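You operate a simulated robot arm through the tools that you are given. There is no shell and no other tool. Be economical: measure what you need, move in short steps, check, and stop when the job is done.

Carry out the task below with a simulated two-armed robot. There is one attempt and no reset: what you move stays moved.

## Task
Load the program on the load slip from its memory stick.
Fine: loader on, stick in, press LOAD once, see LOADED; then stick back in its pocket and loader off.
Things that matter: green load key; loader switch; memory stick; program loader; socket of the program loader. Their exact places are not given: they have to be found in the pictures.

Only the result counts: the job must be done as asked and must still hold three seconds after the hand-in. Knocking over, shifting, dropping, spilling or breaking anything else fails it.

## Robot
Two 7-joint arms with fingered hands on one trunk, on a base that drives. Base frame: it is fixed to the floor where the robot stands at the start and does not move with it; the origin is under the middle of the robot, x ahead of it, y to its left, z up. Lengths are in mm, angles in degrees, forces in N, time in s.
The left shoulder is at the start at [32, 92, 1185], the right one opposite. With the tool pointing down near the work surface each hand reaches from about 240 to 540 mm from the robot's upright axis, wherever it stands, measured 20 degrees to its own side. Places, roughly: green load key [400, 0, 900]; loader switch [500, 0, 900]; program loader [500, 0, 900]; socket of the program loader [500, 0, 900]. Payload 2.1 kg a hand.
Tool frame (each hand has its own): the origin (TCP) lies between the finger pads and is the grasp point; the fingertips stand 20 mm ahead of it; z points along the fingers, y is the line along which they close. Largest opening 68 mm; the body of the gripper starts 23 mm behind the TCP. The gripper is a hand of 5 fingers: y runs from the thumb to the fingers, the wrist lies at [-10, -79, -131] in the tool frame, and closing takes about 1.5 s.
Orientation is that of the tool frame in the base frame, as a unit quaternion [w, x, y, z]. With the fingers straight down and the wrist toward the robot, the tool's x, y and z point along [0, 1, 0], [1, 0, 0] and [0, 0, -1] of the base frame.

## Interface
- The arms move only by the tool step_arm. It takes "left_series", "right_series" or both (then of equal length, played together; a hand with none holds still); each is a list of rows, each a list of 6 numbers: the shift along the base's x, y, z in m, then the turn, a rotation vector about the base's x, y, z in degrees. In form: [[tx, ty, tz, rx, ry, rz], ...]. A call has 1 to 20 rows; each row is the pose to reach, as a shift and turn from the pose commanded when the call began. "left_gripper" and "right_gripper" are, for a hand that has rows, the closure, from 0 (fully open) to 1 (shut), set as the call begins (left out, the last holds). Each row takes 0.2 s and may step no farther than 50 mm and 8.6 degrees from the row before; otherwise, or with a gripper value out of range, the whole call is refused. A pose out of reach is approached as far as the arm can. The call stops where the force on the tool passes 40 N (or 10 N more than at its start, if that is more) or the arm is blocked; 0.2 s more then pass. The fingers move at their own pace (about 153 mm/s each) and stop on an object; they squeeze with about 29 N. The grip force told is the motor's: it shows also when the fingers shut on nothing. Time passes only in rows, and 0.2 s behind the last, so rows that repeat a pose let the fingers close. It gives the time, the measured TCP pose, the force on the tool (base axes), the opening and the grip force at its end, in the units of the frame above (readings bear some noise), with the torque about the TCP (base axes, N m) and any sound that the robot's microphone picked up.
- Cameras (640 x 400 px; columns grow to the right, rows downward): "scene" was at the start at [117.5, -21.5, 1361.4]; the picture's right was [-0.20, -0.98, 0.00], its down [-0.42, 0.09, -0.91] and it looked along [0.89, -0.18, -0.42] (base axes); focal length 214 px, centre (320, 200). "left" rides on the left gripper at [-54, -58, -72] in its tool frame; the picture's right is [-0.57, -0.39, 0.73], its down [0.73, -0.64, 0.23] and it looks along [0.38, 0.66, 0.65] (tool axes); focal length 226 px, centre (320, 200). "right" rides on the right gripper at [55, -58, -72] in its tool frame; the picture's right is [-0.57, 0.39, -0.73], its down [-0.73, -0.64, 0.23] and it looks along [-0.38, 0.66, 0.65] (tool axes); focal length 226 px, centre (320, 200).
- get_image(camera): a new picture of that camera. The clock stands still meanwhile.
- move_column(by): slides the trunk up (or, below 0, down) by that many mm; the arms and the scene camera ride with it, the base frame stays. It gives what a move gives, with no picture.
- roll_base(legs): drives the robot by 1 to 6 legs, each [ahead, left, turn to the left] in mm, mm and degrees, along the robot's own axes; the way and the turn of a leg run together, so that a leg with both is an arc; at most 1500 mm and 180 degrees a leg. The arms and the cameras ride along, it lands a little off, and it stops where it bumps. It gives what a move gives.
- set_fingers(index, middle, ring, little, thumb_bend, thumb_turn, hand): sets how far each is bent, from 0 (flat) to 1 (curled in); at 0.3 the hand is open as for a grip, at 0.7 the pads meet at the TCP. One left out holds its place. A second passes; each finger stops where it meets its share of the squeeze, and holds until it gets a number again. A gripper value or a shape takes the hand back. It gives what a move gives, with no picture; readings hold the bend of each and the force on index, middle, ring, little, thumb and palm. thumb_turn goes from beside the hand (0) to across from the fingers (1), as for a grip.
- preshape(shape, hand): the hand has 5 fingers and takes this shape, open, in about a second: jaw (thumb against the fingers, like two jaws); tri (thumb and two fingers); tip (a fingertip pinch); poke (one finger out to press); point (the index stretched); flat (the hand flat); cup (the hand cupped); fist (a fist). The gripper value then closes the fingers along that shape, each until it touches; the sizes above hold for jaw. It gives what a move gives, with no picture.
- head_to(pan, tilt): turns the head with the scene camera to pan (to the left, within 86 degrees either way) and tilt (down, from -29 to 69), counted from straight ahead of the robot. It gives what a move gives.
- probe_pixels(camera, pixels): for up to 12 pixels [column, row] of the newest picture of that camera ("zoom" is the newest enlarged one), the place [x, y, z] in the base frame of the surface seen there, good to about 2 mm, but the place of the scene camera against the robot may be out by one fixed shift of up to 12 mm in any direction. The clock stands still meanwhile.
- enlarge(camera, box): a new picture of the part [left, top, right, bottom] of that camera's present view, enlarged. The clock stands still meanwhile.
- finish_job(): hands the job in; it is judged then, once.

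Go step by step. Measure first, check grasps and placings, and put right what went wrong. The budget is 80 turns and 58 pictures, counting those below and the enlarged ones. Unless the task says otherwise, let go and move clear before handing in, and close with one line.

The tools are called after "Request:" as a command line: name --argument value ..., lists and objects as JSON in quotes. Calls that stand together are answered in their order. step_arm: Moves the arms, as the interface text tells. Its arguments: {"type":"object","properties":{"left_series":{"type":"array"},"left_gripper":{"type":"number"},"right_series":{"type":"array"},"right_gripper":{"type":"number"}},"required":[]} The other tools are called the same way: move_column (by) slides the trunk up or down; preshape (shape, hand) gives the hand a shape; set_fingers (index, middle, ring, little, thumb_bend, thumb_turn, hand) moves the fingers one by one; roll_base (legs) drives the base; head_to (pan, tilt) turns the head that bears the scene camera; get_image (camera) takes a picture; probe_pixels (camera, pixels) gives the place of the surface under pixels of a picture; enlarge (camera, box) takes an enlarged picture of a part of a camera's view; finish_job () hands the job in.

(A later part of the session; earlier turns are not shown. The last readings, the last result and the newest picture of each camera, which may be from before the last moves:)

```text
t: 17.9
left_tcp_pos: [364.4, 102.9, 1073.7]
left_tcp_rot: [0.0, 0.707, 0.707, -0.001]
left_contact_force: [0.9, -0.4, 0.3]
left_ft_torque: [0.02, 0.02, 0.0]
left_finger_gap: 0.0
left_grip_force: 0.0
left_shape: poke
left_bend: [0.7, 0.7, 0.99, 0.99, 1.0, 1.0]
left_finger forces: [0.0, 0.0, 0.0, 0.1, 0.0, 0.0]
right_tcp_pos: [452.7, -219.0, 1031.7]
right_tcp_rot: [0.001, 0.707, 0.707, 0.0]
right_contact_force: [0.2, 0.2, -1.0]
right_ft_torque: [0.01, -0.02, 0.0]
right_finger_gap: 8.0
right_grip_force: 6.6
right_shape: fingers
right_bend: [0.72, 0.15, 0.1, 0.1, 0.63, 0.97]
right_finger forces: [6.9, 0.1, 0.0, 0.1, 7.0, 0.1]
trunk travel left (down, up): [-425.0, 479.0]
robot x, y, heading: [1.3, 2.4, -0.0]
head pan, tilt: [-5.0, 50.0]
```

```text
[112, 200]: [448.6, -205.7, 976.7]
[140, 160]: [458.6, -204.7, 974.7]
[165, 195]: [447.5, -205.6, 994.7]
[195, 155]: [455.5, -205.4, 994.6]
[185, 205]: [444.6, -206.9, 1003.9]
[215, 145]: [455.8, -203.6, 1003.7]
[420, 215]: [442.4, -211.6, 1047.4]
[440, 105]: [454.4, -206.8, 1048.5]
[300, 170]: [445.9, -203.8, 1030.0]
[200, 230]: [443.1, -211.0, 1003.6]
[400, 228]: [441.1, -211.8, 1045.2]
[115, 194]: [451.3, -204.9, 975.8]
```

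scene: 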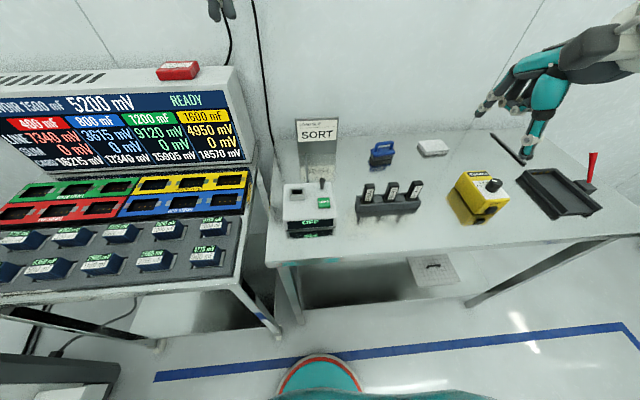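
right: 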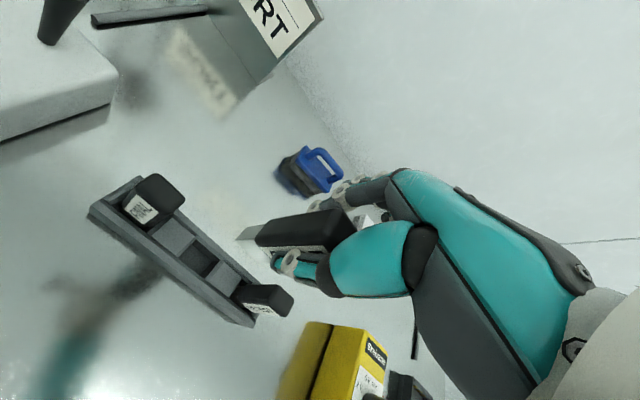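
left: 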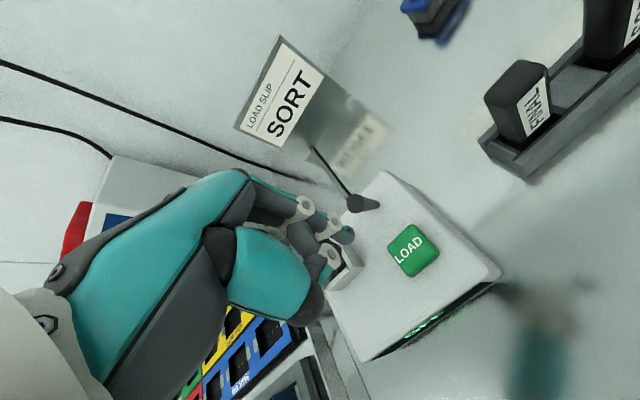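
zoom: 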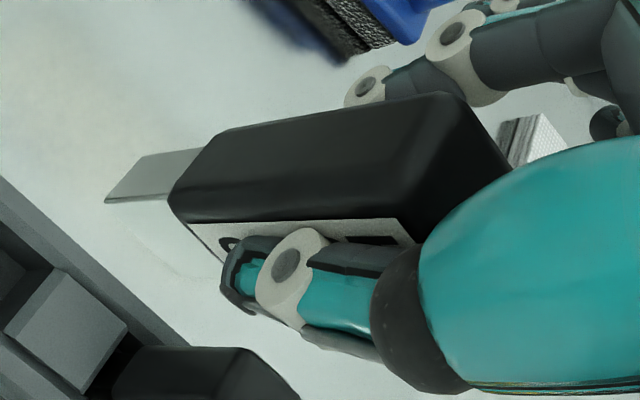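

Measured: stick tilted ~3° (top toward robot), plug bottom 975 at TCP 1031, body bottom ~999. I'll curl ring and little (they would meet the lever), clear the left hand, then carry the stick over the socket with tilt correction.

Request:
set_fingers --hand "right" --ring 1.0 --little 1.0

Request:
step_arm --left_series '[[0, 0.02, 0.04, 0, 0, 0], [0, 0.04, 0.08, 0, 0, 0], [0, 0.07, 0.11, 0, 0, 0], [0, 0.1, 0.14, 0, 0, 0], [0, 0.12, 0.17, 0, 0, 0]]'

Request:
step_arm --right_series '[[0, 0.03, 0.005, 0, 0, 0], [0, 0.07, 0.005, 0, 1.5, 0], [0, 0.11, 0.005, 0, 3, 0], [0, 0.15, 0.005, 0, 3, 0], [0.0, 0.19, 0.005, 0, 3, 0], [0.005, 0.22, 0.005, 0, 3, 0], [0.012, 0.237, 0.0, 0, 3, 0], [0.012, 0.237, 0.0, 0, 3, 0]]'

Request:
get_image --camera "right"

```text
t: 18.9
left_tcp_pos: [364.6, 103.6, 1073.6]
left_tcp_rot: [0.001, 0.707, 0.707, -0.001]
left_contact_force: [-0.3, 0.5, 0.2]
left_ft_torque: [-0.01, 0.03, -0.01]
left_finger_gap: 0.0
left_grip_force: 0.1
left_shape: poke
left_bend: [0.7, 0.7, 0.99, 0.99, 1.0, 1.0]
left_finger forces: [0.0, 0.0, 0.0, 0.0, 0.1, 0.0]
right_tcp_pos: [453.0, -220.0, 1031.2]
right_tcp_rot: [-0.001, 0.707, 0.707, 0.0]
right_contact_force: [-0.5, 0.1, -0.5]
right_ft_torque: [-0.03, 0.01, -0.03]
right_finger_gap: 8.2
right_grip_force: 7.5
right_shape: fingers
right_bend: [0.72, 0.15, 1.0, 1.0, 0.63, 0.97]
right_finger forces: [7.0, 0.1, 0.0, 0.0, 6.9, 0.0]
trunk travel left (down, up): [-425.0, 479.0]
robot x, y, heading: [-0.8, 2.8, -0.2]
head pan, tilt: [-5.0, 50.0]
```

```text
t: 20.1
left_tcp_pos: [365.9, 224.2, 1244.1]
left_tcp_rot: [-0.001, 0.708, 0.707, -0.002]
left_contact_force: [0.6, 0.6, -0.2]
left_ft_torque: [-0.05, 0.02, 0.04]
left_finger_gap: 0.0
left_grip_force: 0.2
left_shape: poke
left_bend: [0.7, 0.7, 0.99, 0.99, 1.0, 1.0]
left_finger forces: [0.0, 0.1, 0.1, 0.1, 0.0, 0.0]
left hand out of reach, approached as far as the arm can: row 1, 2, 3, 4
right_tcp_pos: [453.9, -219.3, 1031.1]
right_tcp_rot: [-0.001, 0.707, 0.707, 0.0]
right_contact_force: [0.7, -0.2, -0.5]
right_ft_torque: [0.0, 0.01, 0.05]
right_finger_gap: 8.3
right_grip_force: 6.9
right_shape: fingers
right_bend: [0.72, 0.15, 1.0, 1.0, 0.63, 0.97]
right_finger forces: [7.0, 0.0, 0.0, 0.0, 6.9, 0.1]
trunk travel left (down, up): [-425.0, 479.0]
robot x, y, heading: [-0.7, 2.2, 0.2]
head pan, tilt: [-5.0, 50.0]
```

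```text
t: 21.9
left_tcp_pos: [365.8, 224.1, 1243.7]
left_tcp_rot: [0.0, 0.707, 0.707, -0.002]
left_contact_force: [0.2, 0.6, -0.9]
left_ft_torque: [0.02, -0.01, 0.0]
left_finger_gap: 0.0
left_grip_force: 0.0
left_shape: poke
left_bend: [0.7, 0.7, 0.99, 0.99, 1.0, 1.0]
left_finger forces: [0.0, 0.1, 0.0, 0.0, 0.0, 0.0]
right_tcp_pos: [465.2, 17.5, 1030.8]
right_tcp_rot: [-0.018, 0.707, 0.707, -0.019]
right_contact_force: [0.1, 0.1, -0.3]
right_ft_torque: [-0.02, 0.0, -0.03]
right_finger_gap: 8.0
right_grip_force: 7.0
right_shape: fingers
right_bend: [0.72, 0.15, 1.0, 1.0, 0.63, 0.97]
right_finger forces: [6.9, 0.0, 0.0, 0.0, 6.9, 0.0]
trunk travel left (down, up): [-425.0, 479.0]
robot x, y, heading: [-3.6, -1.3, -0.0]
head pan, tilt: [-5.0, 50.0]
```

```text
23 pictures are left
```

right: 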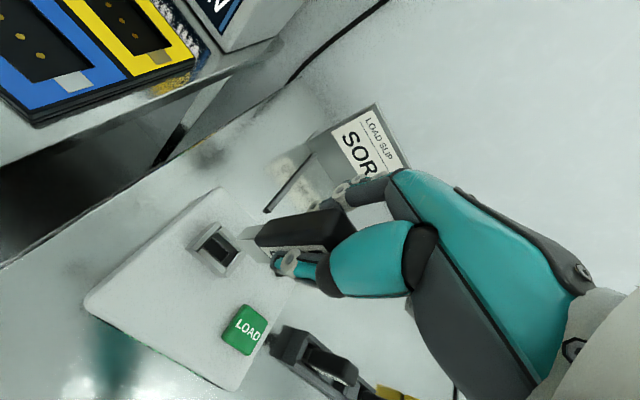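

Lowering 22 mm so plug and socket are close, then measuring both in one enlarged picture.

Request:
step_arm --right_series '[[0, 0, -0.012, 0, 0, 0], [0, 0, -0.022, 0, 0, 0]]'

Request:
enlarge --camera "right" --box '[180, 190, 340, 290]'

```text
t: 22.5
left_tcp_pos: [366.8, 223.3, 1244.6]
left_tcp_rot: [0.0, 0.707, 0.707, -0.002]
left_contact_force: [-0.6, 0.5, 0.0]
left_ft_torque: [0.0, -0.03, -0.03]
left_finger_gap: 0.0
left_grip_force: 0.1
left_shape: poke
left_bend: [0.7, 0.7, 0.99, 0.99, 1.0, 1.0]
left_finger forces: [0.0, 0.0, 0.0, 0.0, 0.1, 0.1]
right_tcp_pos: [464.8, 16.4, 1009.7]
right_tcp_rot: [-0.018, 0.707, 0.706, -0.018]
right_contact_force: [0.6, 0.8, -0.9]
right_ft_torque: [0.01, 0.0, 0.01]
right_finger_gap: 8.1
right_grip_force: 6.6
right_shape: fingers
right_bend: [0.73, 0.15, 1.0, 1.0, 0.63, 0.97]
right_finger forces: [6.9, 0.1, 0.1, 0.0, 6.9, 0.0]
trunk travel left (down, up): [-425.0, 479.0]
robot x, y, heading: [-0.8, -3.6, -0.1]
head pan, tilt: [-5.0, 50.0]
```

```text
4.00 times, centred on (260, 240) of right
```

zoom: 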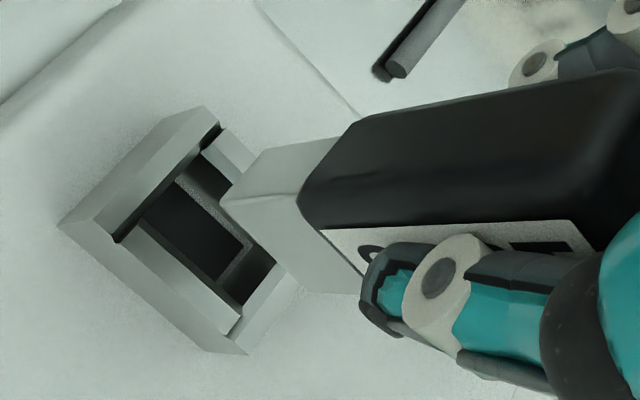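

Request:
enlarge --camera "right" --box '[193, 215, 257, 280]'

Request:
probe_pixels --camera "zoom" --pixels '[[125, 30], [20, 100], [235, 245], [360, 290], [310, 370], [200, 160], [240, 130], [300, 250], [380, 60], [330, 120], [470, 90], [395, 180]]'

```text
6.15 times, centred on (225, 248) of right
```

zoom: 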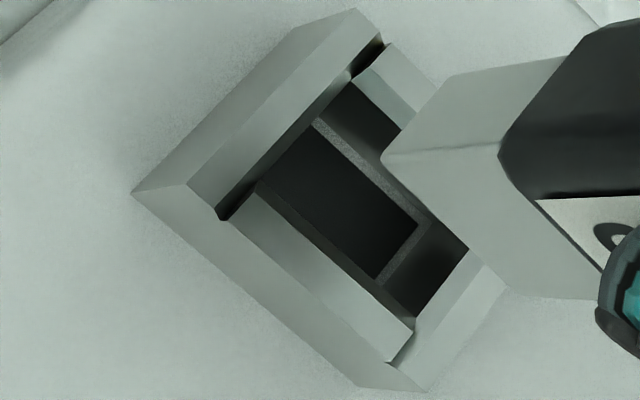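

```text
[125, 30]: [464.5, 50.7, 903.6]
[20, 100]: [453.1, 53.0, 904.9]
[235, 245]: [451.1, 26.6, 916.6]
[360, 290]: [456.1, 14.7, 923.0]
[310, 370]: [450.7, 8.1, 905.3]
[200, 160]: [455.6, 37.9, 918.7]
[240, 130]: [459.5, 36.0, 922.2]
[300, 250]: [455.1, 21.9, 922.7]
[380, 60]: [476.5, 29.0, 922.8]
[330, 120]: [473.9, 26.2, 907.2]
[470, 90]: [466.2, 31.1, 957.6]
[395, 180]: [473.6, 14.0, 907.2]
```

Request:
probe_pixels --camera "zoom" --pixels '[[390, 160], [393, 166], [457, 82], [508, 284], [390, 154], [415, 170], [260, 192], [408, 326], [228, 205], [340, 98], [480, 268], [430, 340]]'

```text
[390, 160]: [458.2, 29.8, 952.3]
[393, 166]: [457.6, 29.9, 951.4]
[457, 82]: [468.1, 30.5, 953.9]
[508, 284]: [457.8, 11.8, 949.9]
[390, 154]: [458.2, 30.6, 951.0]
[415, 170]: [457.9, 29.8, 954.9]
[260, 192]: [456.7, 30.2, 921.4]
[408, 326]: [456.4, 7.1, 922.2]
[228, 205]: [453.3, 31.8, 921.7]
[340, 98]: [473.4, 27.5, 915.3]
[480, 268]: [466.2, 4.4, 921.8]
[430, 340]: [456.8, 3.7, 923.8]
```

Plug centre (463.0, 21.0) vs socket centre (463.2, 18.6): shift y by -2.3 mm and lower to just above the rim, then recheck.

Request:
step_arm --right_series '[[0, -0.0023, -0.01, 0, 0, 0], [0, -0.0023, -0.02, 0, 0, 0], [0, -0.0023, -0.023, 0, 0, 0]]'

Request:
enlarge --camera "right" --box '[200, 200, 300, 290]'

```text
t: 23.3
left_tcp_pos: [365.6, 223.5, 1244.2]
left_tcp_rot: [0.0, 0.707, 0.707, -0.001]
left_contact_force: [-0.1, -0.6, 0.7]
left_ft_torque: [-0.05, 0.0, 0.01]
left_finger_gap: 0.0
left_grip_force: 0.1
left_shape: poke
left_bend: [0.7, 0.7, 0.99, 0.99, 1.0, 1.0]
left_finger forces: [0.1, 0.0, 0.0, 0.1, 0.0, 0.1]
right_tcp_pos: [463.4, 14.0, 987.4]
right_tcp_rot: [-0.018, 0.707, 0.707, -0.018]
right_contact_force: [0.4, -0.6, -0.3]
right_ft_torque: [-0.02, 0.0, 0.0]
right_finger_gap: 7.9
right_grip_force: 6.7
right_shape: fingers
right_bend: [0.73, 0.15, 1.0, 1.0, 0.63, 0.97]
right_finger forces: [7.0, 0.0, 0.0, 0.0, 6.9, 0.0]
trunk travel left (down, up): [-425.0, 479.0]
robot x, y, heading: [-3.2, 0.8, 0.0]
head pan, tilt: [-5.0, 50.0]
```

```text
4.44 times, centred on (250, 245) of right
```

zoom: 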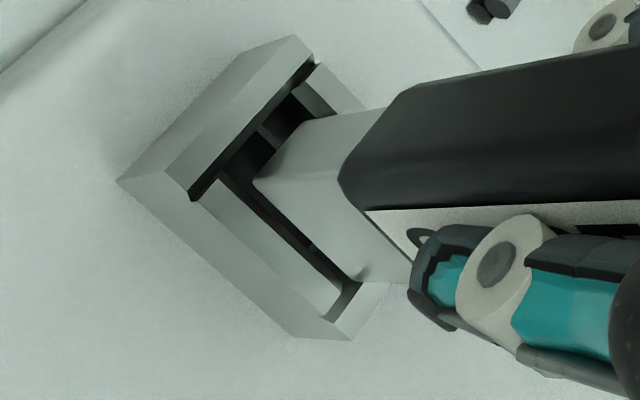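

Request:
probe_pixels --camera "zoom" --pixels '[[265, 188], [262, 176], [308, 128], [348, 272], [290, 200], [225, 190], [335, 305], [208, 190], [300, 75], [345, 300], [320, 75], [340, 335]]'

```text
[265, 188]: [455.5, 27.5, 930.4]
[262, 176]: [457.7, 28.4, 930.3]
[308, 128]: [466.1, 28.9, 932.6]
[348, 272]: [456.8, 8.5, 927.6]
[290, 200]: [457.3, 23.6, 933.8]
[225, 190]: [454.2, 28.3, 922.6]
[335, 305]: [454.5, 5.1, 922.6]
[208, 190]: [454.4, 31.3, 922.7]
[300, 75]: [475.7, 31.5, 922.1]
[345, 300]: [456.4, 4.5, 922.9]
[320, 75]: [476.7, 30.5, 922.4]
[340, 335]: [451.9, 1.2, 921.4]
```

Alignment good in y; shift x +1.0 mm and start inserting.

Request:
step_arm --right_series '[[0.001, 0, -0.003, 0, 0, 0], [0.001, 0, -0.006, 0, 0, 0], [0.001, 0, -0.009, 0, 0, 0], [0.001, 0, -0.012, 0, 0, 0], [0.001, 0, -0.015, 0, 0, 0]]'

Request:
enlarge --camera "right" --box '[200, 180, 340, 300]'

```text
t: 24.5
left_tcp_pos: [366.3, 223.4, 1244.8]
left_tcp_rot: [-0.001, 0.707, 0.707, -0.001]
left_contact_force: [-0.2, 0.3, 1.2]
left_ft_torque: [0.03, 0.02, -0.01]
left_finger_gap: 0.1
left_grip_force: 0.0
left_shape: poke
left_bend: [0.7, 0.7, 0.99, 0.99, 1.0, 1.0]
left_finger forces: [0.0, 0.1, 0.0, 0.1, 0.0, 0.0]
right_tcp_pos: [464.9, 15.0, 970.1]
right_tcp_rot: [-0.018, 0.706, 0.707, -0.019]
right_contact_force: [-0.3, 0.4, -0.6]
right_ft_torque: [0.03, 0.0, 0.03]
right_finger_gap: 7.9
right_grip_force: 7.1
right_shape: fingers
right_bend: [0.73, 0.15, 1.0, 1.0, 0.63, 0.97]
right_finger forces: [6.9, 0.0, 0.1, 0.0, 7.0, 0.0]
trunk travel left (down, up): [-425.0, 479.0]
robot x, y, heading: [-2.1, 0.4, -0.3]
head pan, tilt: [-5.0, 50.0]
```

```text
3.33 times, centred on (270, 240) of right
```

zoom: 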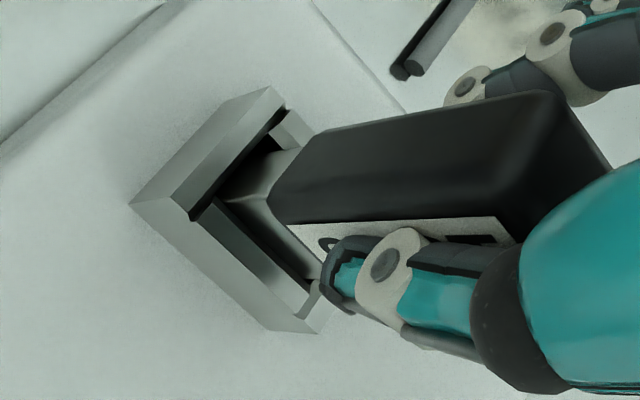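

No contact force and the plug is inside the rim. Continue down until it seats.

Request:
step_arm --right_series '[[0, 0, -0.003, 0, 0, 0], [0, 0, -0.006, 0, 0, 0], [0, 0, -0.009, 0, 0, 0], [0, 0, -0.012, 0, 0, 0], [0, 0, -0.014, 0, 0, 0]]'

Request:
enlarge --camera "right" --box '[200, 180, 340, 300]'

Request:
enlarge --camera "scene" --box '[270, 130, 430, 250]'

```text
t: 25.7
left_tcp_pos: [365.5, 223.6, 1245.6]
left_tcp_rot: [0.0, 0.707, 0.708, -0.001]
left_contact_force: [0.4, 0.4, 0.3]
left_ft_torque: [-0.02, -0.01, 0.01]
left_finger_gap: 0.0
left_grip_force: 0.0
left_shape: poke
left_bend: [0.7, 0.7, 0.99, 0.99, 1.0, 1.0]
left_finger forces: [0.0, 0.0, 0.0, 0.0, 0.0, 0.1]
right_tcp_pos: [464.7, 14.2, 958.2]
right_tcp_rot: [-0.018, 0.707, 0.707, -0.018]
right_contact_force: [3.1, 0.6, 12.6]
right_ft_torque: [0.03, -0.05, 0.0]
right_finger_gap: 7.8
right_grip_force: 8.7
right_shape: fingers
right_bend: [0.73, 0.15, 1.0, 1.0, 0.64, 0.97]
right_finger forces: [10.2, 0.0, 0.0, 0.0, 7.0, 0.0]
trunk travel left (down, up): [-425.0, 479.0]
robot x, y, heading: [1.4, 0.2, 0.1]
head pan, tilt: [-5.0, 50.0]
```

```text
3.33 times, centred on (270, 240) of right
```

zoom: 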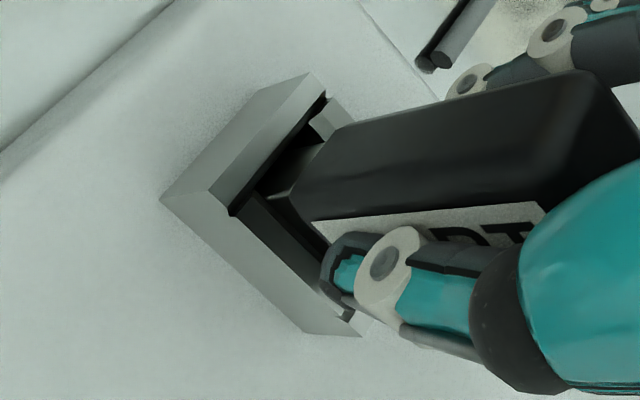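

```text
3.33 times, centred on (350, 190) of scene
```

zoom: 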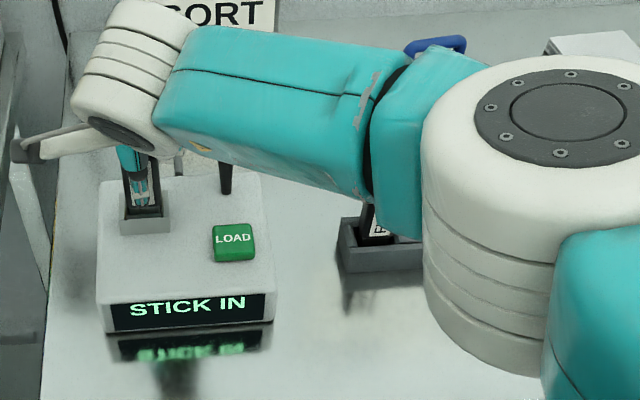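

Display reads STICK IN. Release the stick, rise straight up, and shape the right hand for pressing.

Request:
set_fingers --hand "right" --index 0.3 --thumb_bend 0.3

Request:
step_arm --right_series '[[0, 0, 0.02, 0, 0, 0], [0, 0, 0.045, 0, 0, 0], [0, 0, 0.07, 0, 0, 0], [0, 0, 0.1, 0, 0, 0], [0, 0, 0.12, 0, 0, 0], [-0.02, -0.03, 0.13, 0, -1.5, 0], [-0.034, -0.06, 0.13, 0, -3, 0]]'

Request:
preshape --hand "right" --shape "poke"

Request:
get_image --camera "right"

```text
t: 26.7
left_tcp_pos: [365.2, 224.7, 1242.7]
left_tcp_rot: [-0.001, 0.707, 0.707, -0.002]
left_contact_force: [0.5, 0.4, -0.6]
left_ft_torque: [-0.04, 0.01, 0.0]
left_finger_gap: 0.0
left_grip_force: 0.2
left_shape: poke
left_bend: [0.7, 0.7, 0.99, 0.99, 1.0, 1.0]
left_finger forces: [0.0, 0.0, 0.0, 0.1, 0.0, 0.0]
right_tcp_pos: [464.8, 13.9, 956.9]
right_tcp_rot: [-0.019, 0.707, 0.707, -0.018]
right_contact_force: [-0.5, 0.9, 0.0]
right_ft_torque: [-0.04, -0.04, -0.01]
right_finger_gap: 62.3
right_grip_force: 0.1
right_shape: fingers
right_bend: [0.3, 0.15, 1.0, 1.0, 0.3, 0.98]
right_finger forces: [0.0, 0.0, 0.0, 0.0, 0.1, 0.0]
trunk travel left (down, up): [-425.0, 479.0]
robot x, y, heading: [0.4, 0.6, 0.0]
head pan, tilt: [-5.0, 50.0]
```

```text
t: 28.3
left_tcp_pos: [366.6, 223.4, 1244.4]
left_tcp_rot: [0.0, 0.707, 0.707, -0.001]
left_contact_force: [-0.4, -0.3, 0.8]
left_ft_torque: [0.0, 0.0, 0.03]
left_finger_gap: 0.0
left_grip_force: 0.0
left_shape: poke
left_bend: [0.7, 0.7, 0.99, 0.99, 1.0, 1.0]
left_finger forces: [0.0, 0.0, 0.0, 0.1, 0.0, 0.0]
right_tcp_pos: [431.5, -45.2, 1087.4]
right_tcp_rot: [-0.001, 0.707, 0.707, 0.0]
right_contact_force: [0.1, -0.6, 0.2]
right_ft_torque: [-0.01, -0.04, 0.03]
right_finger_gap: 62.0
right_grip_force: 0.0
right_shape: fingers
right_bend: [0.3, 0.15, 1.0, 1.0, 0.3, 0.98]
right_finger forces: [0.2, 0.0, 0.0, 0.1, 0.0, 0.0]
trunk travel left (down, up): [-425.0, 479.0]
robot x, y, heading: [2.8, -0.8, -0.0]
head pan, tilt: [-5.0, 50.0]
```

```text
t: 29.2
left_tcp_pos: [365.8, 224.2, 1244.2]
left_tcp_rot: [0.0, 0.707, 0.707, -0.001]
left_contact_force: [-0.6, -0.3, 0.8]
left_ft_torque: [0.0, -0.01, -0.01]
left_finger_gap: 0.0
left_grip_force: 0.2
left_shape: poke
left_bend: [0.7, 0.7, 0.99, 0.99, 1.0, 1.0]
left_finger forces: [0.1, 0.0, 0.0, 0.0, 0.0, 0.0]
right_tcp_pos: [430.8, -44.9, 1087.6]
right_tcp_rot: [0.0, 0.707, 0.707, 0.001]
right_contact_force: [-0.6, 0.4, -0.3]
right_ft_torque: [0.03, -0.01, -0.01]
right_finger_gap: 0.0
right_grip_force: 0.1
right_shape: poke
right_bend: [0.7, 0.7, 0.99, 0.99, 1.0, 1.0]
right_finger forces: [0.0, 0.0, 0.1, 0.1, 0.1, 0.0]
trunk travel left (down, up): [-425.0, 479.0]
robot x, y, heading: [0.3, -0.2, -0.0]
head pan, tilt: [-5.0, 50.0]
```

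```text
16 pictures are left
```

right: 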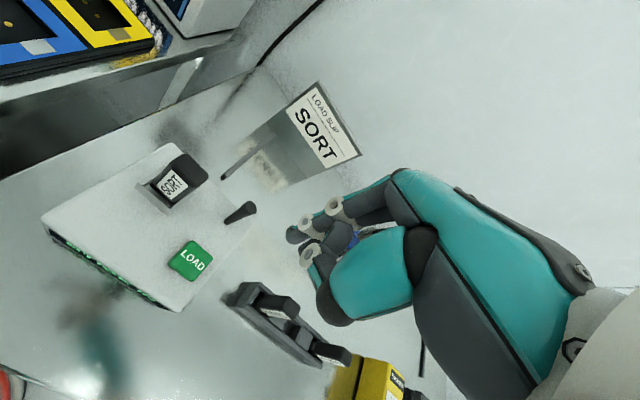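

Stick stands in the socket. Probe fingertip, stick and lever in this picture.

Request:
probe_pixels --camera "right" --pixels '[[292, 235], [303, 222], [295, 240], [248, 209], [230, 221], [193, 165], [205, 172], [183, 155], [163, 182], [183, 182], [188, 262], [172, 207]]'

```text
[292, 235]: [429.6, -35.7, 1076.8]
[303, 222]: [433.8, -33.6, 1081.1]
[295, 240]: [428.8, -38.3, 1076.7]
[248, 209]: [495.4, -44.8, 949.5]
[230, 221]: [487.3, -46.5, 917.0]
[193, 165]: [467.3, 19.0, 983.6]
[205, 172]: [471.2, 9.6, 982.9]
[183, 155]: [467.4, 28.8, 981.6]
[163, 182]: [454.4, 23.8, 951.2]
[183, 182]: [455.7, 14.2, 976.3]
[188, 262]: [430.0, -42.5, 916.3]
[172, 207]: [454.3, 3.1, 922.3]
```

Fingertip pair is centred over the key at (430,-45). Descend towards the key top (916) and read the force.

Request:
step_arm --right_series '[[0, 0, -0.04, 0, 0, 0], [0, 0, -0.085, 0, 0, 0], [0, 0, -0.125, 0, 0, 0], [0, 0, -0.145, 0, 0, 0], [0, 0, -0.151, 0, 0, 0], [0, 0, -0.154, 0, 0, 0], [0, 0, -0.156, 0, 0, 0]]'

```text
t: 30.8
left_tcp_pos: [366.9, 223.9, 1243.7]
left_tcp_rot: [0.0, 0.706, 0.708, -0.001]
left_contact_force: [0.6, 0.8, -0.3]
left_ft_torque: [0.03, 0.02, 0.0]
left_finger_gap: 0.0
left_grip_force: 0.0
left_shape: poke
left_bend: [0.7, 0.7, 0.99, 0.99, 1.0, 1.0]
left_finger forces: [0.0, 0.0, 0.1, 0.1, 0.0, 0.0]
right_tcp_pos: [430.9, -45.4, 931.6]
right_tcp_rot: [0.001, 0.707, 0.707, 0.0]
right_contact_force: [2.7, -1.2, 8.1]
right_ft_torque: [-0.11, -0.08, 0.03]
right_finger_gap: 0.2
right_grip_force: 0.1
right_shape: poke
right_bend: [0.7, 0.7, 0.99, 0.99, 1.0, 1.0]
right_finger forces: [0.0, 7.7, 0.0, 0.1, 0.1, 0.0]
trunk travel left (down, up): [-425.0, 479.0]
robot x, y, heading: [-2.5, 2.6, 0.1]
head pan, tilt: [-5.0, 50.0]
heard: click
```

A click was heard at 8 N. Check the display before doing anything else.

Request:
enlarge --camera "scene" --box '[270, 130, 430, 250]'

```text
3.33 times, centred on (350, 190) of scene
```

zoom: 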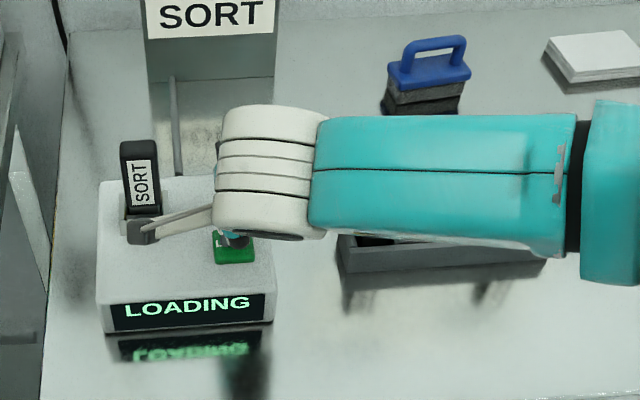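

LOADING is shown, so the press registered. Lift off the key, then wait until LOADED.

Request:
step_arm --right_series '[[0, 0, 0.03, 0, 0, 0], [0, 0, 0.075, 0, 0, 0], [0, 0, 0.12, 0, 0, 0], [0, 0, 0.156, 0, 0, 0], [0, 0, 0.156, 0, 0, 0], [0, 0, 0.156, 0, 0, 0], [0, 0, 0.156, 0, 0, 0], [0, 0, 0.156, 0, 0, 0], [0, 0, 0.156, 0, 0, 0], [0, 0, 0.156, 0, 0, 0], [0, 0, 0.156, 0, 0, 0], [0, 0, 0.156, 0, 0, 0], [0, 0, 0.156, 0, 0, 0], [0, 0, 0.156, 0, 0, 0]]'

Request:
preshape --hand "right" --shape "tip"

Request:
set_fingers --hand "right" --index 0.3 --middle 0.15 --ring 1.0 --little 1.0 --thumb_bend 0.3

Request:
enlarge --camera "scene" --box '[270, 130, 430, 250]'

```text
t: 33.8
left_tcp_pos: [366.4, 224.4, 1244.0]
left_tcp_rot: [0.0, 0.707, 0.707, -0.002]
left_contact_force: [-0.1, 0.2, 0.2]
left_ft_torque: [-0.01, -0.02, 0.02]
left_finger_gap: 0.1
left_grip_force: 0.1
left_shape: poke
left_bend: [0.7, 0.7, 0.99, 0.99, 1.0, 1.0]
left_finger forces: [0.0, 0.1, 0.0, 0.0, 0.1, 0.1]
right_tcp_pos: [429.3, -46.6, 1086.6]
right_tcp_rot: [0.0, 0.707, 0.707, 0.001]
right_contact_force: [0.2, -0.1, -0.6]
right_ft_torque: [0.04, 0.0, 0.01]
right_finger_gap: 0.1
right_grip_force: 0.1
right_shape: poke
right_bend: [0.7, 0.7, 0.99, 0.99, 1.0, 1.0]
right_finger forces: [0.0, 0.0, 0.0, 0.1, 0.1, 0.1]
trunk travel left (down, up): [-425.0, 479.0]
robot x, y, heading: [-1.5, -0.5, 0.2]
head pan, tilt: [-5.0, 50.0]
```

```text
t: 34.7
left_tcp_pos: [365.8, 224.0, 1243.0]
left_tcp_rot: [0.001, 0.707, 0.707, -0.001]
left_contact_force: [0.0, 0.1, -0.7]
left_ft_torque: [-0.04, -0.01, 0.03]
left_finger_gap: 0.0
left_grip_force: 0.0
left_shape: poke
left_bend: [0.7, 0.7, 0.99, 0.99, 1.0, 1.0]
left_finger forces: [0.1, 0.1, 0.0, 0.0, 0.0, 0.1]
right_tcp_pos: [429.1, -45.6, 1085.3]
right_tcp_rot: [0.0, 0.707, 0.707, 0.0]
right_contact_force: [0.4, -0.3, -0.4]
right_ft_torque: [0.03, 0.03, 0.01]
right_finger_gap: 67.7
right_grip_force: 0.1
right_shape: tip
right_bend: [0.3, 0.98, 0.99, 0.99, 0.3, 0.98]
right_finger forces: [0.1, 0.0, 0.0, 0.0, 0.0, 0.0]
trunk travel left (down, up): [-425.0, 479.0]
robot x, y, heading: [3.0, -2.2, -0.1]
head pan, tilt: [-5.0, 50.0]
```

```text
t: 35.7
left_tcp_pos: [366.6, 223.8, 1243.0]
left_tcp_rot: [0.0, 0.707, 0.707, -0.002]
left_contact_force: [-0.2, 0.6, -1.0]
left_ft_torque: [0.01, 0.02, -0.02]
left_finger_gap: 0.0
left_grip_force: 0.1
left_shape: poke
left_bend: [0.7, 0.7, 0.99, 0.99, 1.0, 1.0]
left_finger forces: [0.0, 0.0, 0.1, 0.0, 0.1, 0.1]
right_tcp_pos: [429.6, -45.5, 1087.4]
right_tcp_rot: [0.0, 0.707, 0.707, 0.001]
right_contact_force: [-0.4, 0.2, -0.2]
right_ft_torque: [-0.01, 0.02, 0.01]
right_finger_gap: 62.3
right_grip_force: 0.0
right_shape: fingers
right_bend: [0.3, 0.15, 1.0, 1.0, 0.3, 0.98]
right_finger forces: [0.1, 0.0, 0.0, 0.1, 0.1, 0.0]
trunk travel left (down, up): [-425.0, 479.0]
robot x, y, heading: [-2.9, 1.0, -0.1]
head pan, tilt: [-5.0, 50.0]
```

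```text
3.33 times, centred on (350, 190) of scene
```

zoom: 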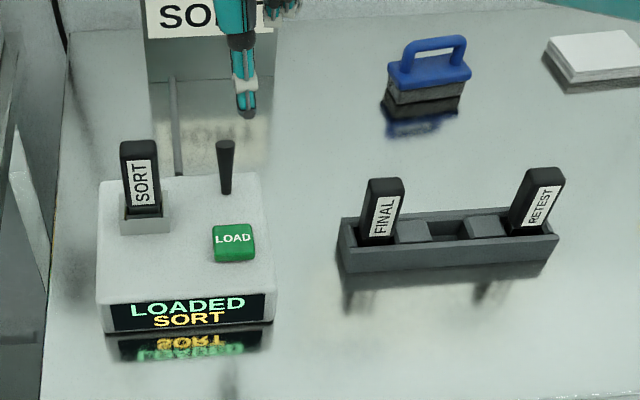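

Display shows LOADED / SORT. Move back over the stick (centre ≈(462.7,18.5), top 983), descend to TCP z≈966 and regrasp.

Request:
step_arm --right_series '[[0.015, 0.03, 0, 0, 0, 0], [0.033, 0.0625, 0, 0, 0, 0], [0.033, 0.0625, -0.03, 0, 0, 0], [0.033, 0.0625, -0.065, 0, 0, 0], [0.033, 0.0625, -0.095, 0, 0, 0], [0.033, 0.0625, -0.113, 0, 0, 0], [0.033, 0.0625, -0.121, 0, 0, 0]]'

Request:
set_fingers --hand "right" --index 0.75 --thumb_bend 0.75

Request:
enlarge --camera "right" --box '[170, 150, 350, 310]'

```text
t: 37.3
left_tcp_pos: [366.1, 222.7, 1243.6]
left_tcp_rot: [0.0, 0.707, 0.707, -0.001]
left_contact_force: [0.0, 0.2, -0.7]
left_ft_torque: [0.01, -0.01, 0.0]
left_finger_gap: 0.0
left_grip_force: 0.0
left_shape: poke
left_bend: [0.7, 0.7, 0.99, 0.99, 1.0, 1.0]
left_finger forces: [0.0, 0.1, 0.0, 0.0, 0.0, 0.0]
right_tcp_pos: [462.9, 16.6, 966.3]
right_tcp_rot: [0.0, 0.707, 0.707, 0.0]
right_contact_force: [-0.7, -0.4, -0.4]
right_ft_torque: [0.04, -0.01, 0.02]
right_finger_gap: 62.5
right_grip_force: 0.1
right_shape: fingers
right_bend: [0.3, 0.15, 1.0, 1.0, 0.3, 0.98]
right_finger forces: [0.1, 0.1, 0.0, 0.0, 0.0, 0.0]
trunk travel left (down, up): [-425.0, 479.0]
robot x, y, heading: [2.7, -1.8, 0.0]
head pan, tilt: [-5.0, 50.0]
```

```text
t: 38.3
left_tcp_pos: [366.9, 223.7, 1243.1]
left_tcp_rot: [0.0, 0.707, 0.707, -0.001]
left_contact_force: [0.9, 0.2, -0.8]
left_ft_torque: [0.02, 0.0, -0.02]
left_finger_gap: 0.2
left_grip_force: 0.1
left_shape: poke
left_bend: [0.7, 0.7, 0.99, 0.99, 1.0, 1.0]
left_finger forces: [0.0, 0.0, 0.0, 0.0, 0.0, 0.1]
right_tcp_pos: [463.4, 17.7, 966.1]
right_tcp_rot: [0.0, 0.707, 0.707, 0.0]
right_contact_force: [1.1, 0.1, 0.0]
right_ft_torque: [-0.02, -0.04, -0.01]
right_finger_gap: 8.5
right_grip_force: 7.2
right_shape: fingers
right_bend: [0.72, 0.15, 1.0, 1.0, 0.64, 0.97]
right_finger forces: [7.0, 0.0, 0.0, 0.1, 6.9, 0.0]
trunk travel left (down, up): [-425.0, 479.0]
robot x, y, heading: [1.0, -1.7, -0.1]
head pan, tilt: [-5.0, 50.0]
```

```text
2.50 times, centred on (260, 230) of right
```

zoom: 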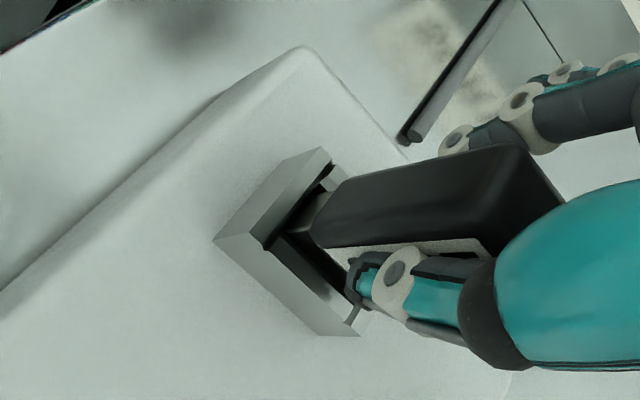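

Grip regained. Lift out, carry over the rack, and extend ring/little again.

Request:
step_arm --right_series '[[0, 0, 0.01, 0, 0, 0], [0, 0, 0.02, 0, 0, 0], [0, 0, 0.035, 0, 0, 0], [0, 0, 0.055, 0, 0, 0], [0, 0, 0.075, 0, 0, 0], [0, -0.03, 0.085, 0, 0, 0], [0, -0.07, 0.085, 0, 0, 0], [-0.004, -0.11, 0.085, 0, 0, 0], [-0.008, -0.15, 0.08, 0, 0, 0], [-0.012, -0.19, 0.07, 0, 0, 0], [-0.012, -0.225, 0.065, 0, 0, 0], [-0.012, -0.2385, 0.06, 0, 0, 0]]'

Request:
set_fingers --hand "right" --ring 0.1 --little 0.1

Request:
enlarge --camera "right" --box '[160, 190, 340, 310]'

```text
t: 40.9
left_tcp_pos: [366.8, 223.6, 1243.9]
left_tcp_rot: [0.0, 0.707, 0.707, -0.002]
left_contact_force: [0.6, 1.2, -0.3]
left_ft_torque: [0.0, 0.0, 0.04]
left_finger_gap: 0.0
left_grip_force: 0.0
left_shape: poke
left_bend: [0.7, 0.7, 0.99, 0.99, 1.0, 1.0]
left_finger forces: [0.1, 0.0, 0.1, 0.1, 0.0, 0.0]
right_tcp_pos: [451.3, -221.8, 1025.1]
right_tcp_rot: [0.0, 0.707, 0.707, 0.0]
right_contact_force: [0.0, 0.3, -1.1]
right_ft_torque: [0.01, -0.01, 0.0]
right_finger_gap: 8.0
right_grip_force: 6.8
right_shape: fingers
right_bend: [0.72, 0.15, 1.0, 1.0, 0.64, 0.97]
right_finger forces: [6.8, 0.0, 0.0, 0.0, 6.9, 0.0]
trunk travel left (down, up): [-425.0, 479.0]
robot x, y, heading: [-1.1, 0.0, 0.3]
head pan, tilt: [-5.0, 50.0]
```

```text
t: 41.9
left_tcp_pos: [365.5, 224.0, 1243.6]
left_tcp_rot: [0.0, 0.707, 0.707, -0.001]
left_contact_force: [-0.4, -0.1, -0.1]
left_ft_torque: [-0.02, -0.01, 0.0]
left_finger_gap: 0.1
left_grip_force: 0.1
left_shape: poke
left_bend: [0.7, 0.7, 0.99, 0.99, 1.0, 1.0]
left_finger forces: [0.0, 0.0, 0.1, 0.0, 0.1, 0.0]
right_tcp_pos: [451.0, -222.3, 1024.9]
right_tcp_rot: [0.0, 0.707, 0.707, -0.001]
right_contact_force: [-0.3, -0.3, -0.1]
right_ft_torque: [0.02, -0.01, 0.02]
right_finger_gap: 8.0
right_grip_force: 7.0
right_shape: fingers
right_bend: [0.72, 0.15, 0.1, 0.1, 0.64, 0.97]
right_finger forces: [7.0, 0.1, 0.0, 0.1, 6.8, 0.0]
trunk travel left (down, up): [-425.0, 479.0]
robot x, y, heading: [2.3, -0.4, -0.1]
head pan, tilt: [-5.0, 50.0]
```

```text
3.33 times, centred on (250, 250) of right
```

zoom: 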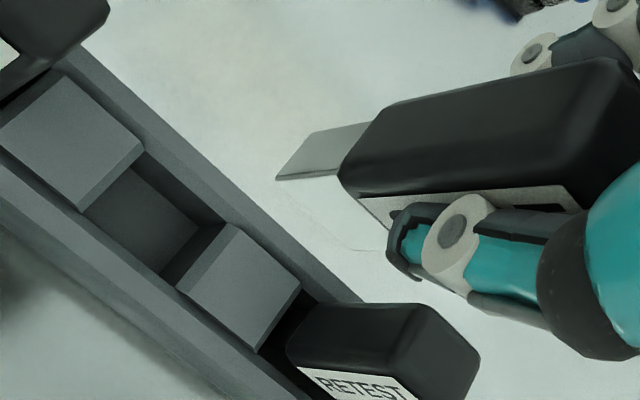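

Request:
probe_pixels --camera "zoom" --pixels '[[138, 155], [82, 203], [235, 230], [185, 286], [284, 176], [318, 138], [345, 184], [383, 118], [372, 205], [480, 190], [560, 80], [540, 195]]'

Request:
probe_pixels --camera "zoom" --pixels '[[155, 150], [220, 212], [70, 215], [170, 305], [130, 205], [160, 240], [450, 150], [310, 175], [300, 165]]'

```text
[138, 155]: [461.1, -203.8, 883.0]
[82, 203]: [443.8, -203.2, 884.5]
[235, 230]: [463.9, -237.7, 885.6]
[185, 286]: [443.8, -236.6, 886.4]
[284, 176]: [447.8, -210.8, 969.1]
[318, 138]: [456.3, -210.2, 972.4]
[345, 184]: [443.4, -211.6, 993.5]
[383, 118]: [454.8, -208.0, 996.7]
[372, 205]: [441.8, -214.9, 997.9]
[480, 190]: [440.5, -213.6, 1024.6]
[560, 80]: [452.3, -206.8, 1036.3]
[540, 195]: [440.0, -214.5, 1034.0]
```

```text
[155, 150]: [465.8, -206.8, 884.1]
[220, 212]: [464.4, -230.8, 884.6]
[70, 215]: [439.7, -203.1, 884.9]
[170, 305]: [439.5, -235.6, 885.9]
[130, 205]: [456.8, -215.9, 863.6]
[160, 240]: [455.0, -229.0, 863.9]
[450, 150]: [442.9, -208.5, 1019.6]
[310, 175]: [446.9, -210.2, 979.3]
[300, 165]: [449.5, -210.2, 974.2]
```

Stick in hand is tilted ~3° again and ~2 mm toward the robot; pocket spans y -204…-237, x ~441…463. Correct tilt and x, lower to just above the pocket, and check.

Request:
step_arm --right_series '[[0.0025, 0, -0.02, 0, 1.5, 0], [0.0025, 0, -0.045, 0, 3, 0], [0.0025, 0, -0.065, 0, 3, 0], [0.0025, 0, -0.072, 0, 3, 0]]'

Request:
enlarge --camera "right" --box '[160, 180, 340, 310]'

```text
t: 42.9
left_tcp_pos: [366.1, 224.5, 1243.5]
left_tcp_rot: [0.0, 0.707, 0.707, -0.002]
left_contact_force: [-0.6, -0.3, -0.1]
left_ft_torque: [0.02, -0.01, 0.0]
left_finger_gap: 0.0
left_grip_force: 0.1
left_shape: poke
left_bend: [0.7, 0.7, 0.99, 0.99, 1.0, 1.0]
left_finger forces: [0.0, 0.0, 0.0, 0.0, 0.0, 0.0]
right_tcp_pos: [453.4, -220.6, 954.2]
right_tcp_rot: [-0.019, 0.707, 0.706, -0.019]
right_contact_force: [0.0, -0.2, 0.6]
right_ft_torque: [0.01, 0.02, 0.0]
right_finger_gap: 7.9
right_grip_force: 7.4
right_shape: fingers
right_bend: [0.73, 0.15, 0.1, 0.1, 0.64, 0.97]
right_finger forces: [7.0, 0.0, 0.0, 0.0, 6.9, 0.0]
trunk travel left (down, up): [-425.0, 479.0]
robot x, y, heading: [-0.2, 1.5, -0.2]
head pan, tilt: [-5.0, 50.0]
```

```text
3.08 times, centred on (250, 245) of right
```

zoom: 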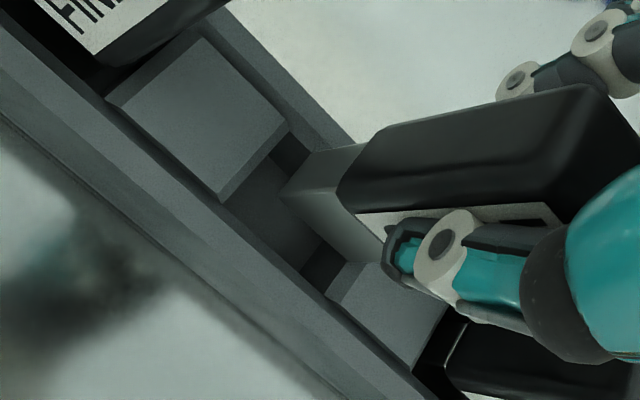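

Request:
probe_pixels --camera "zoom" --pixels '[[290, 195], [322, 155], [375, 255], [300, 205], [360, 215], [345, 195], [213, 195], [120, 110], [290, 135], [225, 45], [320, 290], [255, 205]]'

```text
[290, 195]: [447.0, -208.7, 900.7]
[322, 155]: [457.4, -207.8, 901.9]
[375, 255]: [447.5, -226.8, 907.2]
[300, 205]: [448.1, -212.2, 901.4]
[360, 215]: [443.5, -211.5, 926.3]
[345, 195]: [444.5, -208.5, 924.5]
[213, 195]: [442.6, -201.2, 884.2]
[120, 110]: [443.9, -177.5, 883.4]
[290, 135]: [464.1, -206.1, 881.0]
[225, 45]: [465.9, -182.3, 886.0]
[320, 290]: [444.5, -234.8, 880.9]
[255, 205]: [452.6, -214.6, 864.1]
```

Plug centre (452.4,-217.8), above the pocket; shift y -1.5 mm and lower gently until it rests.

Request:
step_arm --right_series '[[0.0005, -0.0015, -0.006, 0, 0, 0], [0.0005, -0.0015, -0.012, 0, 0, 0], [0.0005, -0.0015, -0.018, 0, 0, 0], [0.0005, -0.0015, -0.022, 0, 0, 0], [0.0005, -0.0015, -0.025, 0, 0, 0], [0.0005, -0.0015, -0.028, 0, 0, 0]]'

Request:
enlarge --camera "right" --box '[160, 180, 340, 310]'

```text
t: 44.3
left_tcp_pos: [366.5, 224.1, 1244.6]
left_tcp_rot: [0.0, 0.707, 0.707, -0.001]
left_contact_force: [-0.2, 0.3, 0.1]
left_ft_torque: [0.0, -0.02, 0.0]
left_finger_gap: 0.3
left_grip_force: 0.1
left_shape: poke
left_bend: [0.7, 0.7, 0.99, 0.99, 1.0, 1.0]
left_finger forces: [0.1, 0.1, 0.0, 0.1, 0.1, 0.0]
right_tcp_pos: [455.1, -223.5, 926.3]
right_tcp_rot: [-0.018, 0.707, 0.707, -0.018]
right_contact_force: [0.3, 0.7, 0.1]
right_ft_torque: [-0.01, 0.0, 0.03]
right_finger_gap: 7.9
right_grip_force: 6.5
right_shape: fingers
right_bend: [0.73, 0.15, 0.1, 0.1, 0.63, 0.97]
right_finger forces: [6.9, 0.0, 0.1, 0.1, 6.9, 0.0]
trunk travel left (down, up): [-425.0, 479.0]
robot x, y, heading: [0.2, -2.0, 0.2]
head pan, tilt: [-5.0, 50.0]
```

```text
3.08 times, centred on (250, 245) of right
```

zoom: 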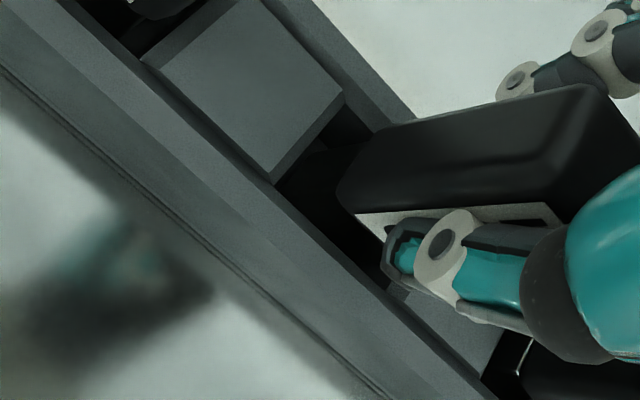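

No contact yet; continue down in 1.5 mm steps until it touches.

Request:
step_arm --right_series '[[0, 0, -0.0015, 0, 0, 0], [0, 0, -0.003, 0, 0, 0], [0, 0, -0.0045, 0, 0, 0]]'

```text
t: 45.1
left_tcp_pos: [364.7, 223.7, 1243.6]
left_tcp_rot: [0.0, 0.707, 0.707, -0.001]
left_contact_force: [-0.8, -0.7, -0.1]
left_ft_torque: [0.02, 0.03, -0.01]
left_finger_gap: 0.0
left_grip_force: 0.1
left_shape: poke
left_bend: [0.7, 0.7, 0.99, 0.99, 1.0, 1.0]
left_finger forces: [0.0, 0.0, 0.1, 0.0, 0.0, 0.0]
right_tcp_pos: [454.5, -222.9, 922.7]
right_tcp_rot: [-0.018, 0.707, 0.706, -0.019]
right_contact_force: [1.0, 0.2, 4.5]
right_ft_torque: [0.02, 0.0, 0.0]
right_finger_gap: 7.8
right_grip_force: 7.2
right_shape: fingers
right_bend: [0.73, 0.15, 0.1, 0.1, 0.64, 0.97]
right_finger forces: [7.8, 0.0, 0.0, 0.1, 7.3, 0.1]
trunk travel left (down, up): [-425.0, 479.0]
robot x, y, heading: [-1.1, -1.5, 0.3]
head pan, tilt: [-5.0, 50.0]
```

Contact at 4.5 N – resting. Release, rise, and inspect.

Request:
set_fingers --hand "right" --index 0.3 --thumb_bend 0.3

Request:
step_arm --right_series '[[0, 0, 0.02, 0, 0, 0], [0, 0, 0.045, 0, 0, 0], [0, 0, 0.075, 0, -1, 0], [0, 0, 0.105, 0, -2, 0], [-0.0, 0, 0.14, 0, -3, 0]]'

Request:
enlarge --camera "right" --box '[90, 120, 310, 330]'

```text
t: 46.1
left_tcp_pos: [366.3, 222.8, 1243.7]
left_tcp_rot: [0.0, 0.708, 0.707, -0.001]
left_contact_force: [0.1, 0.2, 0.4]
left_ft_torque: [0.02, -0.03, 0.02]
left_finger_gap: 0.0
left_grip_force: 0.0
left_shape: poke
left_bend: [0.7, 0.7, 0.99, 0.99, 1.0, 1.0]
left_finger forces: [0.0, 0.1, 0.0, 0.1, 0.0, 0.0]
right_tcp_pos: [455.2, -223.5, 922.6]
right_tcp_rot: [-0.02, 0.707, 0.707, -0.018]
right_contact_force: [-0.1, 0.6, -0.3]
right_ft_torque: [-0.01, 0.0, -0.01]
right_finger_gap: 61.8
right_grip_force: 0.0
right_shape: fingers
right_bend: [0.3, 0.15, 0.1, 0.1, 0.3, 0.98]
right_finger forces: [0.0, 0.0, 0.1, 0.0, 0.0, 0.0]
trunk travel left (down, up): [-425.0, 479.0]
robot x, y, heading: [0.5, 2.9, 0.3]
head pan, tilt: [-5.0, 50.0]
```

```text
t: 47.3
left_tcp_pos: [365.2, 224.5, 1244.1]
left_tcp_rot: [0.001, 0.707, 0.707, -0.001]
left_contact_force: [-0.4, 1.2, 0.1]
left_ft_torque: [0.02, -0.03, 0.03]
left_finger_gap: 0.2
left_grip_force: 0.1
left_shape: poke
left_bend: [0.7, 0.7, 0.99, 0.99, 1.0, 1.0]
left_finger forces: [0.0, 0.0, 0.1, 0.0, 0.1, 0.0]
right_tcp_pos: [455.5, -222.7, 1065.5]
right_tcp_rot: [0.0, 0.707, 0.707, 0.0]
right_contact_force: [0.6, -1.3, -0.9]
right_ft_torque: [0.01, 0.01, 0.01]
right_finger_gap: 62.0
right_grip_force: 0.0
right_shape: fingers
right_bend: [0.3, 0.15, 0.1, 0.1, 0.3, 0.98]
right_finger forces: [0.1, 0.0, 0.1, 0.0, 0.0, 0.0]
trunk travel left (down, up): [-425.0, 479.0]
robot x, y, heading: [1.0, -0.6, -0.1]
head pan, tilt: [-5.0, 50.0]
```

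```text
1.90 times, centred on (200, 225) of right
```

zoom: 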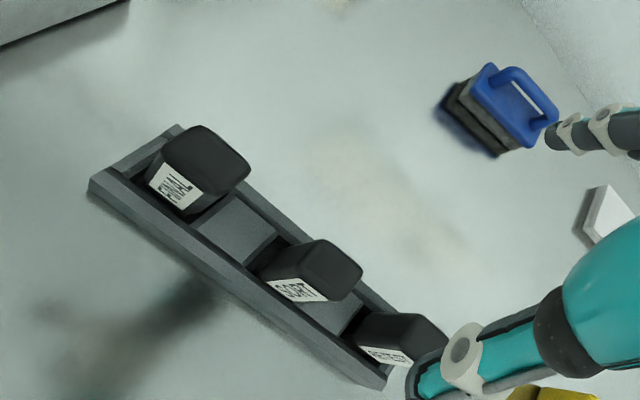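

Request:
probe_pixels --camera "zoom" --pixels '[[330, 265], [318, 294], [285, 288], [210, 155], [195, 205], [165, 195], [405, 335], [320, 248], [357, 270]]'

```text
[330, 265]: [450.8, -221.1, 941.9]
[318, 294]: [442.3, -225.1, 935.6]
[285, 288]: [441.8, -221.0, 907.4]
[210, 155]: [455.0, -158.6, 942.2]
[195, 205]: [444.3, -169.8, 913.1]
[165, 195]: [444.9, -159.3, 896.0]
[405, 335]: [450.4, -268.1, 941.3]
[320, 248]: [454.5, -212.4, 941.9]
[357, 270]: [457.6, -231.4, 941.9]
```

Stick stands upright in its pocket (top 942, level with its neighbours). Now go to the lever with index/thumb straddling it, index on the far side.

Request:
step_arm --right_series '[[0.006, 0.045, 0, 0, 0, 0], [0.012, 0.09, 0, 0, 0, 0], [0.02, 0.135, 0, 0, 0, 0], [0.027, 0.178, 0, 0, 0, 0], [0.027, 0.178, -0.03, 0, 0, 0], [0.027, 0.178, -0.06, 0, 0, 0], [0.027, 0.178, -0.08, 0, 0, 0]]'

Request:
enlarge --camera "right" --box '[180, 150, 380, 330]'

```text
t: 48.9
left_tcp_pos: [366.6, 224.0, 1243.9]
left_tcp_rot: [0.0, 0.708, 0.706, -0.001]
left_contact_force: [-0.3, 0.7, 0.8]
left_ft_torque: [-0.01, 0.03, -0.02]
left_finger_gap: 0.1
left_grip_force: 0.2
left_shape: poke
left_bend: [0.7, 0.7, 0.99, 0.99, 1.0, 1.0]
left_finger forces: [0.1, 0.2, 0.0, 0.1, 0.0, 0.0]
right_tcp_pos: [482.3, -43.4, 980.6]
right_tcp_rot: [0.0, 0.707, 0.707, 0.0]
right_contact_force: [0.3, 0.2, 1.6]
right_ft_torque: [0.0, -0.02, 0.02]
right_finger_gap: 62.2
right_grip_force: 0.1
right_shape: fingers
right_bend: [0.3, 0.15, 0.1, 0.1, 0.3, 0.98]
right_finger forces: [0.0, 0.0, 0.0, 0.0, 0.0, 0.1]
trunk travel left (down, up): [-425.0, 479.0]
robot x, y, heading: [-1.0, 2.7, 0.0]
head pan, tilt: [-5.0, 50.0]
```

```text
2.22 times, centred on (280, 240) of right
```

zoom: 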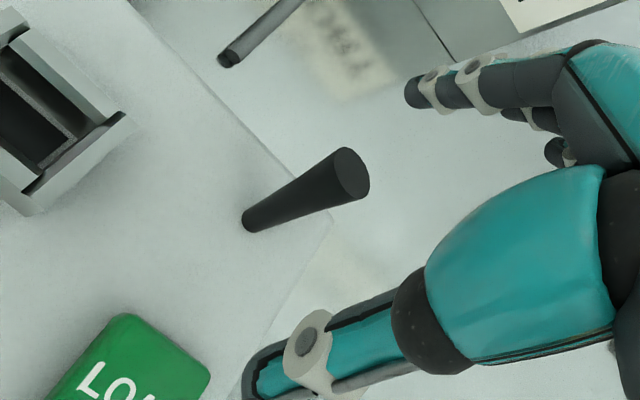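

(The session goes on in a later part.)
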